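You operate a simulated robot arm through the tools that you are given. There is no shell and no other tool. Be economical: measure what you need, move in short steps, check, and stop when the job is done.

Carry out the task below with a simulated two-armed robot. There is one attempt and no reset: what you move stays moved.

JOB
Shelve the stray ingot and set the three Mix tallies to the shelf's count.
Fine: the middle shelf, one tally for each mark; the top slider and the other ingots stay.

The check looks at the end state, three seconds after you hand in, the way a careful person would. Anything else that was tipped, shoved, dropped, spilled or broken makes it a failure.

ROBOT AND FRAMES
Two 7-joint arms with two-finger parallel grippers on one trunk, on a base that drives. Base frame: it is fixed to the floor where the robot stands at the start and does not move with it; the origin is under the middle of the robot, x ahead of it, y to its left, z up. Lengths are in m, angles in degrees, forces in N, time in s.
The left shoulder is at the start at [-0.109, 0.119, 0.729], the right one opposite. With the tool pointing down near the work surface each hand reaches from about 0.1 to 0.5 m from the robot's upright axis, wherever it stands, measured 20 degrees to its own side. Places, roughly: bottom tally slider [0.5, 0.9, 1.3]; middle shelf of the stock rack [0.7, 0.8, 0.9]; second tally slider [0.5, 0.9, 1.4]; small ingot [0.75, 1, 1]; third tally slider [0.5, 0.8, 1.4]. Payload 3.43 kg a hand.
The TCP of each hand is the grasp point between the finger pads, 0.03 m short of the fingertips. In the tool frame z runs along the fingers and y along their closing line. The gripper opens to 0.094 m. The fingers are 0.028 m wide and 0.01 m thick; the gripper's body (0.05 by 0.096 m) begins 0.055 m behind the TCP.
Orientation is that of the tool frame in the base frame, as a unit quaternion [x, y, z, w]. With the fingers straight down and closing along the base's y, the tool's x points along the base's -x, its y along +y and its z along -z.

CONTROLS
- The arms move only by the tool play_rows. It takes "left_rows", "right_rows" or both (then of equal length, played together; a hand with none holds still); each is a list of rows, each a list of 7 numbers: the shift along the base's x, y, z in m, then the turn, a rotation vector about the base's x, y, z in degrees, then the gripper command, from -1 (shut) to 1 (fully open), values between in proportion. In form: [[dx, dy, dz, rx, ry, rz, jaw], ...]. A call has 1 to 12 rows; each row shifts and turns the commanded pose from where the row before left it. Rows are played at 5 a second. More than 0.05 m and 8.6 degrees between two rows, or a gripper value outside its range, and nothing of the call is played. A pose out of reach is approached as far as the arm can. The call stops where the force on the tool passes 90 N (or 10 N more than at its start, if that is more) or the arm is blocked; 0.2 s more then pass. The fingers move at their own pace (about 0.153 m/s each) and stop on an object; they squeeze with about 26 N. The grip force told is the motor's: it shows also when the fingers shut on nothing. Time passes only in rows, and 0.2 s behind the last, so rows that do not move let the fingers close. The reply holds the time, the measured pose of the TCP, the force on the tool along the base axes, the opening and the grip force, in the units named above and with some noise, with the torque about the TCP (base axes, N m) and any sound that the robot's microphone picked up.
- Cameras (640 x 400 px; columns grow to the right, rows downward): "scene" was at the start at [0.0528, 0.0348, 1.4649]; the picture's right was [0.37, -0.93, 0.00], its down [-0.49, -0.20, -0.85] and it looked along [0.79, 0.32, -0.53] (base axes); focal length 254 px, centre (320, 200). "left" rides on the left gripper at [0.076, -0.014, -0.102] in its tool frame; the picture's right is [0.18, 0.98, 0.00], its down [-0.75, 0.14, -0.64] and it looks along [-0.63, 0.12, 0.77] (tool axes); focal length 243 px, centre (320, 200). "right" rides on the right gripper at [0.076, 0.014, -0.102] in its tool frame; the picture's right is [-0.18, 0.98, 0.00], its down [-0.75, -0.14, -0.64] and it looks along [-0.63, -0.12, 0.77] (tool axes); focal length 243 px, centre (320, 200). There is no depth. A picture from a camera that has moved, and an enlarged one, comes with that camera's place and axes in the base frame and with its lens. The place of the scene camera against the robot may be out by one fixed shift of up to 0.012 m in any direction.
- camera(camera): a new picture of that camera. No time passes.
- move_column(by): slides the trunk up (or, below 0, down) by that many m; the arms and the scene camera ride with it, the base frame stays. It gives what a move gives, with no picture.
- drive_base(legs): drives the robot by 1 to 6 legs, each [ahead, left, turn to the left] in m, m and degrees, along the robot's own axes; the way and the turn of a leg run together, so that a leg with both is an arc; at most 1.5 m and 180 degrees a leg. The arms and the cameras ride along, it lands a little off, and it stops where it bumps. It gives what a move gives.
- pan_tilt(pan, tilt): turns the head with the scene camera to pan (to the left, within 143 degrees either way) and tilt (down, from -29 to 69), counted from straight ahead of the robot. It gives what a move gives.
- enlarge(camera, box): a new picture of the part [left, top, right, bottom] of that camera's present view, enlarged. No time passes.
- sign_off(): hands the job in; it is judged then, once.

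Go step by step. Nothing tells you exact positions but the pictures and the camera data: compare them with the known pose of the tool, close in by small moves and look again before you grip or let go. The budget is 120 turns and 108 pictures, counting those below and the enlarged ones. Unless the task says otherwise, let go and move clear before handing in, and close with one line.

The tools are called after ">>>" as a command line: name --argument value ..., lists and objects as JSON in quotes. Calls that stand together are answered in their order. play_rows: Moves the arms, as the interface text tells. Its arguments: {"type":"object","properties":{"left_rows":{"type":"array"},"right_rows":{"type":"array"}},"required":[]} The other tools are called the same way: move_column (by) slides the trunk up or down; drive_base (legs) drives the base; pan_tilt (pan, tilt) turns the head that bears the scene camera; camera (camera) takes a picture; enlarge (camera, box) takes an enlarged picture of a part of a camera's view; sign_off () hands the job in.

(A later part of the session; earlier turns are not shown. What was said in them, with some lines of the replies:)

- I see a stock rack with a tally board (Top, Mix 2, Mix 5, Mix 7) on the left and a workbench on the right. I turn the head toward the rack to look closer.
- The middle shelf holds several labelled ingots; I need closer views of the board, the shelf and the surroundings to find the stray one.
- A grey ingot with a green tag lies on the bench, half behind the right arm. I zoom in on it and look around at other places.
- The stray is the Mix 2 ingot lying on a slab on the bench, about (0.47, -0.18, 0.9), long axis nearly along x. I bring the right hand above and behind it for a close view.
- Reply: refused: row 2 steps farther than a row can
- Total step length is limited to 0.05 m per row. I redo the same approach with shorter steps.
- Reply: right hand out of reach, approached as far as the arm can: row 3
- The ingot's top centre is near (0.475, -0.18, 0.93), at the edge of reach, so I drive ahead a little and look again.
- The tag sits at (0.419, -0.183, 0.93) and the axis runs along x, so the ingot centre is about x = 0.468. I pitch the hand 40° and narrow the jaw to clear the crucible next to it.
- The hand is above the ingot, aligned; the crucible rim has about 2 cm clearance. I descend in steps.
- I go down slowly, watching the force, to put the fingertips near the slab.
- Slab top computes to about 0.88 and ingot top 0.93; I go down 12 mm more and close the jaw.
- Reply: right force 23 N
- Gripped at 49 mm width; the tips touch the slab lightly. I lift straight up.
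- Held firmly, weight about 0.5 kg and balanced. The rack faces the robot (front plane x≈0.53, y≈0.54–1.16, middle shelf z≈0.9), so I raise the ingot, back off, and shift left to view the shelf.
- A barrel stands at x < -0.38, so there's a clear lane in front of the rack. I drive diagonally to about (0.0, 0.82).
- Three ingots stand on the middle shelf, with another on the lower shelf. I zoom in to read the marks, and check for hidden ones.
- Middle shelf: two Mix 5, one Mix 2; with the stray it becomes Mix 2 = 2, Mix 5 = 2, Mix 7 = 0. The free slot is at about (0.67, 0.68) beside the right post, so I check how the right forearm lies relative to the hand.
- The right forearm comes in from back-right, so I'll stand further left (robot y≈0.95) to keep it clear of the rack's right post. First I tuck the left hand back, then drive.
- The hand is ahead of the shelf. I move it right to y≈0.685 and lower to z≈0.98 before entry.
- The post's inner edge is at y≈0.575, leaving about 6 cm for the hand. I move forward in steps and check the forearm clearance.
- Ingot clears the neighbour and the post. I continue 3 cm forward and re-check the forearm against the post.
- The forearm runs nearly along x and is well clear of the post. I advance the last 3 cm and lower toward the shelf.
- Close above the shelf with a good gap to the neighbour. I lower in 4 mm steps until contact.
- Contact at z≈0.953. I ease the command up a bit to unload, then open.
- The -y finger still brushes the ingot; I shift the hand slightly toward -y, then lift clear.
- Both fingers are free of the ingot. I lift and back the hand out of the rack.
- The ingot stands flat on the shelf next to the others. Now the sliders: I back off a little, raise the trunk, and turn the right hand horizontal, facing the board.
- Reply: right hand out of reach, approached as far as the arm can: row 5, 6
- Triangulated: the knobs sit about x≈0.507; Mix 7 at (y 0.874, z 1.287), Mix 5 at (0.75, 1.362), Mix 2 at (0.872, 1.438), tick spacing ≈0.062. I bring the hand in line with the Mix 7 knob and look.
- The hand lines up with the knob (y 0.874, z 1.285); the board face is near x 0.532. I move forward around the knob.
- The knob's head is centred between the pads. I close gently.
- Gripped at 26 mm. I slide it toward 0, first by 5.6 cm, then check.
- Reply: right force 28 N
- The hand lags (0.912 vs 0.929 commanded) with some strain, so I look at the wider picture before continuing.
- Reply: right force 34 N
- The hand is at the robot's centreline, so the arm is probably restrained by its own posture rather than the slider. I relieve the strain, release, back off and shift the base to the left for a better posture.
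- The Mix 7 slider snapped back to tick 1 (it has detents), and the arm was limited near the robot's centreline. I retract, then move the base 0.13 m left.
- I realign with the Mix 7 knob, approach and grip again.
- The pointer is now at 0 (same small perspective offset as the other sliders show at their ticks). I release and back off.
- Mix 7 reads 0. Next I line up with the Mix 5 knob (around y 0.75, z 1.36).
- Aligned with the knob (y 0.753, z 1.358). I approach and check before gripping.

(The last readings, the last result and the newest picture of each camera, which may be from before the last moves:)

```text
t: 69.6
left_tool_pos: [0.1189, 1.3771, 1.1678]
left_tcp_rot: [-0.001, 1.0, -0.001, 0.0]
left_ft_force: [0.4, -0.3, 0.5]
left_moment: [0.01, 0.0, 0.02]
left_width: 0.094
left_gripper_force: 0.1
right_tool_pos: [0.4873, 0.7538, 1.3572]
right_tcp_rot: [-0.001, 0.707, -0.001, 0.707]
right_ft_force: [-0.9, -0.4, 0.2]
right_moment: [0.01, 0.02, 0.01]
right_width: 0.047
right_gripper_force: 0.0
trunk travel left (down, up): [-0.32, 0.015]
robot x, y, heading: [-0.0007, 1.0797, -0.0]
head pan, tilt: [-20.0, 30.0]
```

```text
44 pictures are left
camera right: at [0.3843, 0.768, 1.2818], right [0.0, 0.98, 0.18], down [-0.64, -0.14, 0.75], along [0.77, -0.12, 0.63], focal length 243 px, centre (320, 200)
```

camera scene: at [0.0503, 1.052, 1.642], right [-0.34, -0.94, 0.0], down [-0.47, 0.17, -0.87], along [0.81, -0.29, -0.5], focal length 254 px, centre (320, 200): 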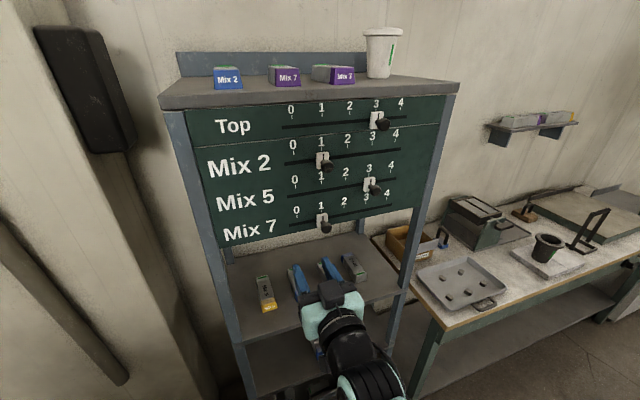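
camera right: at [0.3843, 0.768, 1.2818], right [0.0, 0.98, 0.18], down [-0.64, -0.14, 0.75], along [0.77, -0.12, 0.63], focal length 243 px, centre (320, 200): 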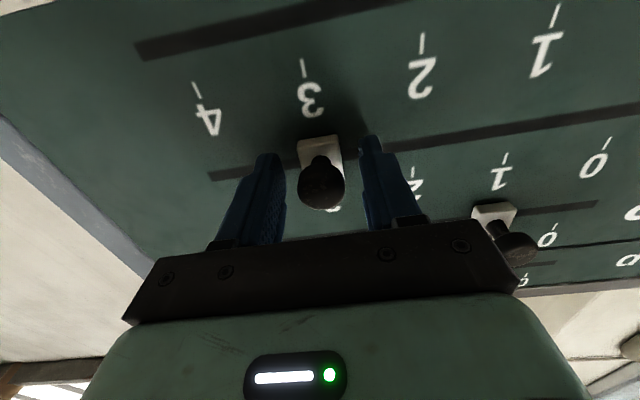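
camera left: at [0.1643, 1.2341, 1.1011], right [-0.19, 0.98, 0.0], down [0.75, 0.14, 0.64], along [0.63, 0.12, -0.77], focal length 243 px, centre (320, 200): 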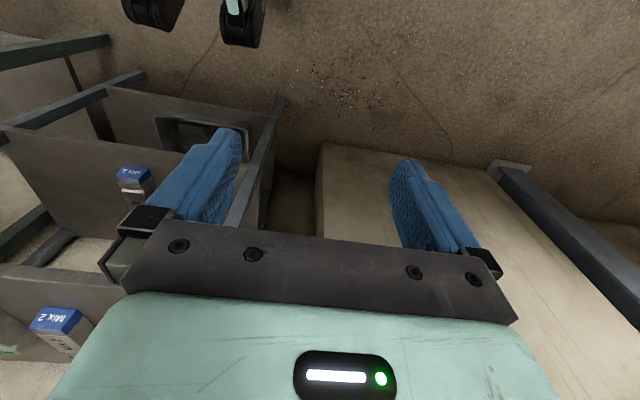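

Centred. I grip and slide 0.061 m toward +y to tick 2.

>>> play_rows --right_rows '[[0, 0, 0, 0, 0, 0, -0.3], [0, 0, 0, 0, 0, 0, -1], [0, 0, 0, 0, 0, 0, -1], [0, 0.012, 0, 0, 0, 0, -1], [0, 0.012, 0, 0, 0, 0, -1], [0, 0.012, 0, 0, 0, 0, -1], [0, 0.012, 0, 0, 0, 0, -1], [0, 0.012, 0, 0, 0, 0, -1], [0, 0, 0, 0, 0, 0, -1]]'

>>> enlarge --camera "scene" --box '[240, 130, 400, 230]'

```text
t: 71.6
left_tool_pos: [0.1186, 1.3769, 1.168]
left_tcp_rot: [-0.001, 1.0, 0.0, 0.0]
left_ft_force: [0.9, -0.3, 0.2]
left_moment: [-0.03, 0.01, 0.01]
left_width: 0.094
left_gripper_force: 0.0
right_tool_pos: [0.4867, 0.8124, 1.3583]
right_tcp_rot: [0.0, 0.708, -0.002, 0.706]
right_ft_force: [2.5, 1.0, -1.0]
right_moment: [0.47, -0.61, -0.1]
right_width: 0.0258
right_gripper_force: 44.8
trunk travel left (down, up): [-0.32, 0.015]
robot x, y, heading: [0.0025, 1.0823, -0.0]
head pan, tilt: [-20.0, 30.0]
```

```text
4.00 times, centred on (320, 180) of scene
camera zoom: at [0.051, 1.0519, 1.642], right [-0.34, -0.94, 0.0], down [-0.47, 0.17, -0.87], along [0.81, -0.29, -0.5], focal length 1018 px, centre (320, 280)
```

zoom: 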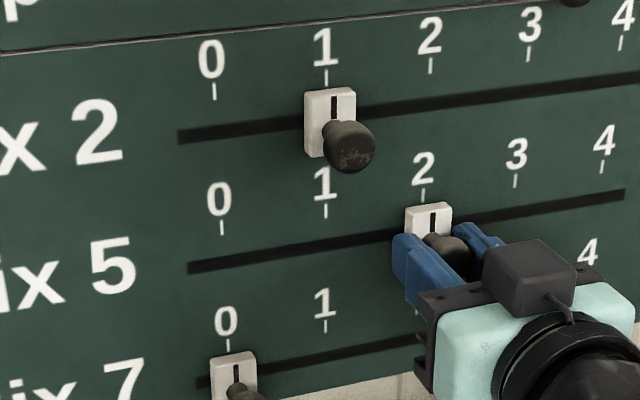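

The pointer is at 2 with the same perspective offset. I release and back off.

>>> play_rows --right_rows '[[0, 0, 0, 0, 0, 0, -0.4], [0, 0, 0, 0, 0, 0, 0], [0, 0, 0, 0, 0, 0, 0], [-0.03, 0, 0, 0, 0, 0, 0], [-0.03, 0, 0, 0, 0, 0, 0], [-0.02, 0, 0, 0, 0, 0, 0], [0, 0.03, 0.025, 0, 0, 0, 0], [0, 0.03, 0.025, 0, 0, 0, 0], [0, 0, 0.026, 0, 0, 0, 0], [0, 0, 0, 0, 0, 0, 0]]'

>>> enlarge --camera "scene" --box '[240, 130, 400, 230]'

>>> camera --camera "right"

```text
t: 73.8
left_tool_pos: [0.1181, 1.3774, 1.1672]
left_tcp_rot: [-0.001, 1.0, 0.001, -0.001]
left_ft_force: [0.0, 0.1, 0.3]
left_moment: [0.01, 0.02, 0.0]
left_width: 0.094
left_gripper_force: 0.0
right_tool_pos: [0.4045, 0.8737, 1.4347]
right_tcp_rot: [-0.001, 0.708, -0.003, 0.706]
right_ft_force: [-0.3, -0.2, -0.2]
right_moment: [-0.01, -0.01, 0.02]
right_width: 0.047
right_gripper_force: 0.1
trunk travel left (down, up): [-0.32, 0.015]
robot x, y, heading: [0.0036, 1.0827, 0.1]
head pan, tilt: [-20.0, 30.0]
```

```text
4.00 times, centred on (320, 180) of scene
camera zoom: at [0.0503, 1.0523, 1.6421], right [-0.34, -0.94, 0.0], down [-0.47, 0.17, -0.87], along [0.81, -0.29, -0.5], focal length 1018 px, centre (320, 280)
```

zoom: 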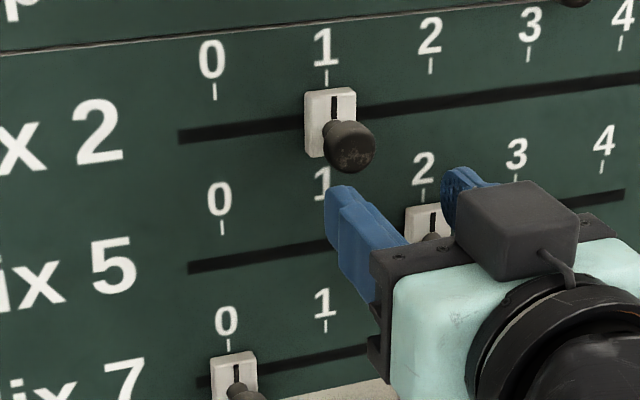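

```text
41 pictures are left
camera right: at [0.3033, 0.8882, 1.3572], right [0.0, 0.98, 0.18], down [-0.64, -0.14, 0.75], along [0.77, -0.12, 0.63], focal length 243 px, centre (320, 200)
```

right: 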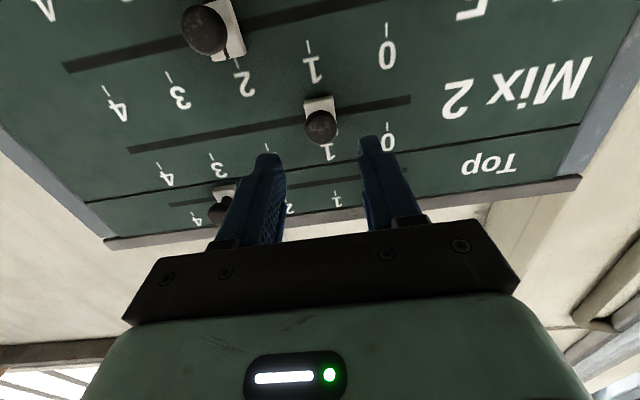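

Mix 5 reads 2, and the hand is lined up with the Mix 2 knob. I approach, grip, and slide it −y to tick 2.

>>> play_rows --right_rows '[[0.03, 0, 0, 0, 0, 0, 0], [0.03, 0, 0, 0, 0, 0, 0], [0.02, 0, 0, 0, 0, 0, 0], [0, 0, 0, 0, 0, 0, 0]]'

>>> camera --camera "right"

```text
t: 74.8
left_tool_pos: [0.1175, 1.3769, 1.1676]
left_tcp_rot: [-0.001, 1.0, 0.0, -0.001]
left_ft_force: [0.1, 0.5, 0.6]
left_moment: [0.0, -0.03, 0.01]
left_width: 0.0939
left_gripper_force: 0.0
right_tool_pos: [0.4877, 0.8714, 1.4356]
right_tcp_rot: [0.0, 0.707, -0.001, 0.707]
right_ft_force: [0.2, 0.4, 0.1]
right_moment: [0.0, 0.0, 0.01]
right_width: 0.0473
right_gripper_force: 0.0
trunk travel left (down, up): [-0.32, 0.015]
robot x, y, heading: [0.003, 1.0767, 0.1]
head pan, tilt: [-20.0, 30.0]
```

```text
40 pictures are left
camera right: at [0.3845, 0.8857, 1.359], right [0.0, 0.98, 0.18], down [-0.64, -0.14, 0.75], along [0.77, -0.12, 0.63], focal length 243 px, centre (320, 200)
```

right: 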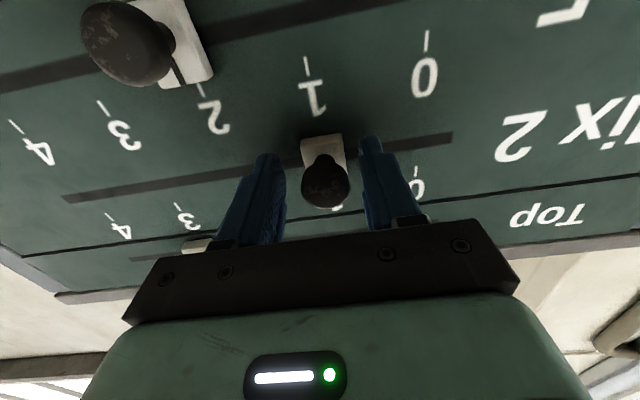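

>>> play_rows --right_rows '[[0, 0.001, 0, 0, 0, 0, -0.3], [0, 0, 0, 0, 0, 0, -1], [0, 0, 0, 0, 0, 0, -1], [0, -0.012, 0, 0, 0, 0, -1], [0, -0.012, 0, 0, 0, 0, -1], [0, -0.012, 0, 0, 0, 0, -1], [0, -0.012, 0, 0, 0, 0, -1], [0, -0.013, 0, 0, 0, 0, -1], [0, 0, 0, 0, 0, 0, -1]]'

>>> enlarge --camera "scene" --box '[240, 110, 400, 210]'

```text
t: 76.8
left_tool_pos: [0.1202, 1.377, 1.1672]
left_tcp_rot: [0.0, 1.0, 0.0, -0.002]
left_ft_force: [-0.4, -0.2, -0.3]
left_moment: [0.0, 0.01, 0.0]
left_width: 0.0943
left_gripper_force: 0.0
right_tool_pos: [0.4865, 0.8128, 1.4349]
right_tcp_rot: [0.0, 0.707, -0.001, 0.707]
right_ft_force: [9.9, 0.6, 8.5]
right_moment: [0.54, -1.25, 0.18]
right_width: 0.0257
right_gripper_force: 44.8
trunk travel left (down, up): [-0.32, 0.015]
robot x, y, heading: [0.0046, 1.0803, -0.1]
head pan, tilt: [-20.0, 30.0]
```

```text
4.00 times, centred on (320, 160) of scene
camera zoom: at [0.0522, 1.0526, 1.6421], right [-0.34, -0.94, 0.0], down [-0.47, 0.17, -0.87], along [0.81, -0.3, -0.5], focal length 1018 px, centre (320, 360)
```

zoom: 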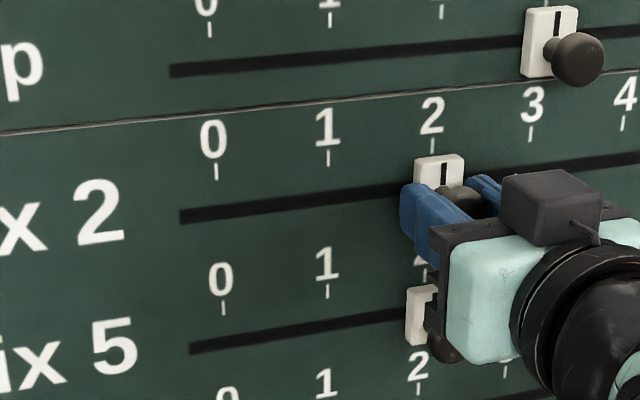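

Slightly past tick 2 (about 1.5 mm); I nudge back a bit and release, then back off.

>>> play_rows --right_rows '[[0, 0.0015, 0, 0, 0, 0, -1], [0, 0, 0, 0, 0, 0, -1], [0, 0, 0, 0, 0, 0, -0.4], [0, 0, 0, 0, 0, 0, 0], [0, 0, 0, 0, 0, 0, 0], [-0.03, 0, 0, 0, 0, 0, 0], [-0.04, 0, 0, 0, 0, 0, 0], [-0.04, 0, 0, 0, 0, 0, 0], [-0.02, -0.04, -0.02, 0, 0, 0, 0], [0, -0.04, -0.03, 0, 0, 0, 0], [0, -0.04, -0.03, 0, 0, 0, 0], [0, 0, 0, 0, 0, 0, 0]]'

>>> enlarge --camera "scene" --box '[240, 130, 400, 230]'

>>> camera --camera "scene"

```text
t: 79.4
left_tool_pos: [0.1182, 1.3774, 1.1683]
left_tcp_rot: [-0.001, 1.0, 0.0, 0.0]
left_ft_force: [0.4, 0.1, 0.1]
left_moment: [-0.01, -0.03, -0.01]
left_width: 0.0941
left_gripper_force: 0.1
right_tool_pos: [0.3575, 0.6923, 1.3522]
right_tcp_rot: [-0.001, 0.707, -0.002, 0.707]
right_ft_force: [-0.5, -0.3, -0.1]
right_moment: [0.02, 0.03, -0.05]
right_width: 0.0468
right_gripper_force: 0.1
trunk travel left (down, up): [-0.32, 0.015]
robot x, y, heading: [0.0023, 1.0815, 0.2]
head pan, tilt: [-20.0, 30.0]
```

```text
4.00 times, centred on (320, 180) of scene
camera zoom: at [0.0504, 1.053, 1.6421], right [-0.34, -0.94, 0.0], down [-0.47, 0.17, -0.87], along [0.81, -0.3, -0.5], focal length 1018 px, centre (320, 280)
```

zoom: 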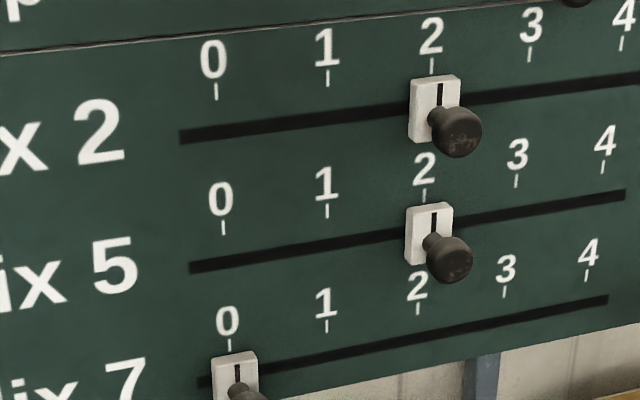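

```text
37 pictures are left
camera scene: at [0.0504, 1.053, 1.6421], right [-0.34, -0.94, 0.0], down [-0.47, 0.17, -0.87], along [0.81, -0.3, -0.5], focal length 254 px, centre (320, 200)
```

scene: 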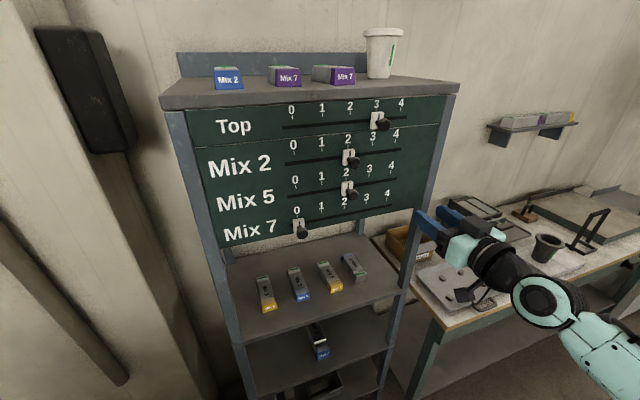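

Mix 2 reads 2, Mix 5 reads 2, Mix 7 reads 0 and Top is still at 3. The Mix 2 ingot sits level on the middle shelf and the hands are clear, so I hand in.

>>> sign_off

```text
The job is handed in.
```

The stray Mix 2 ingot is on the middle shelf, and the tallies are set to its count: Mix 2 = 2, Mix 5 = 2, Mix 7 = 0. It lies with its coloured end to the back, unlike the other three. The top slider and the other ingots were not touched.
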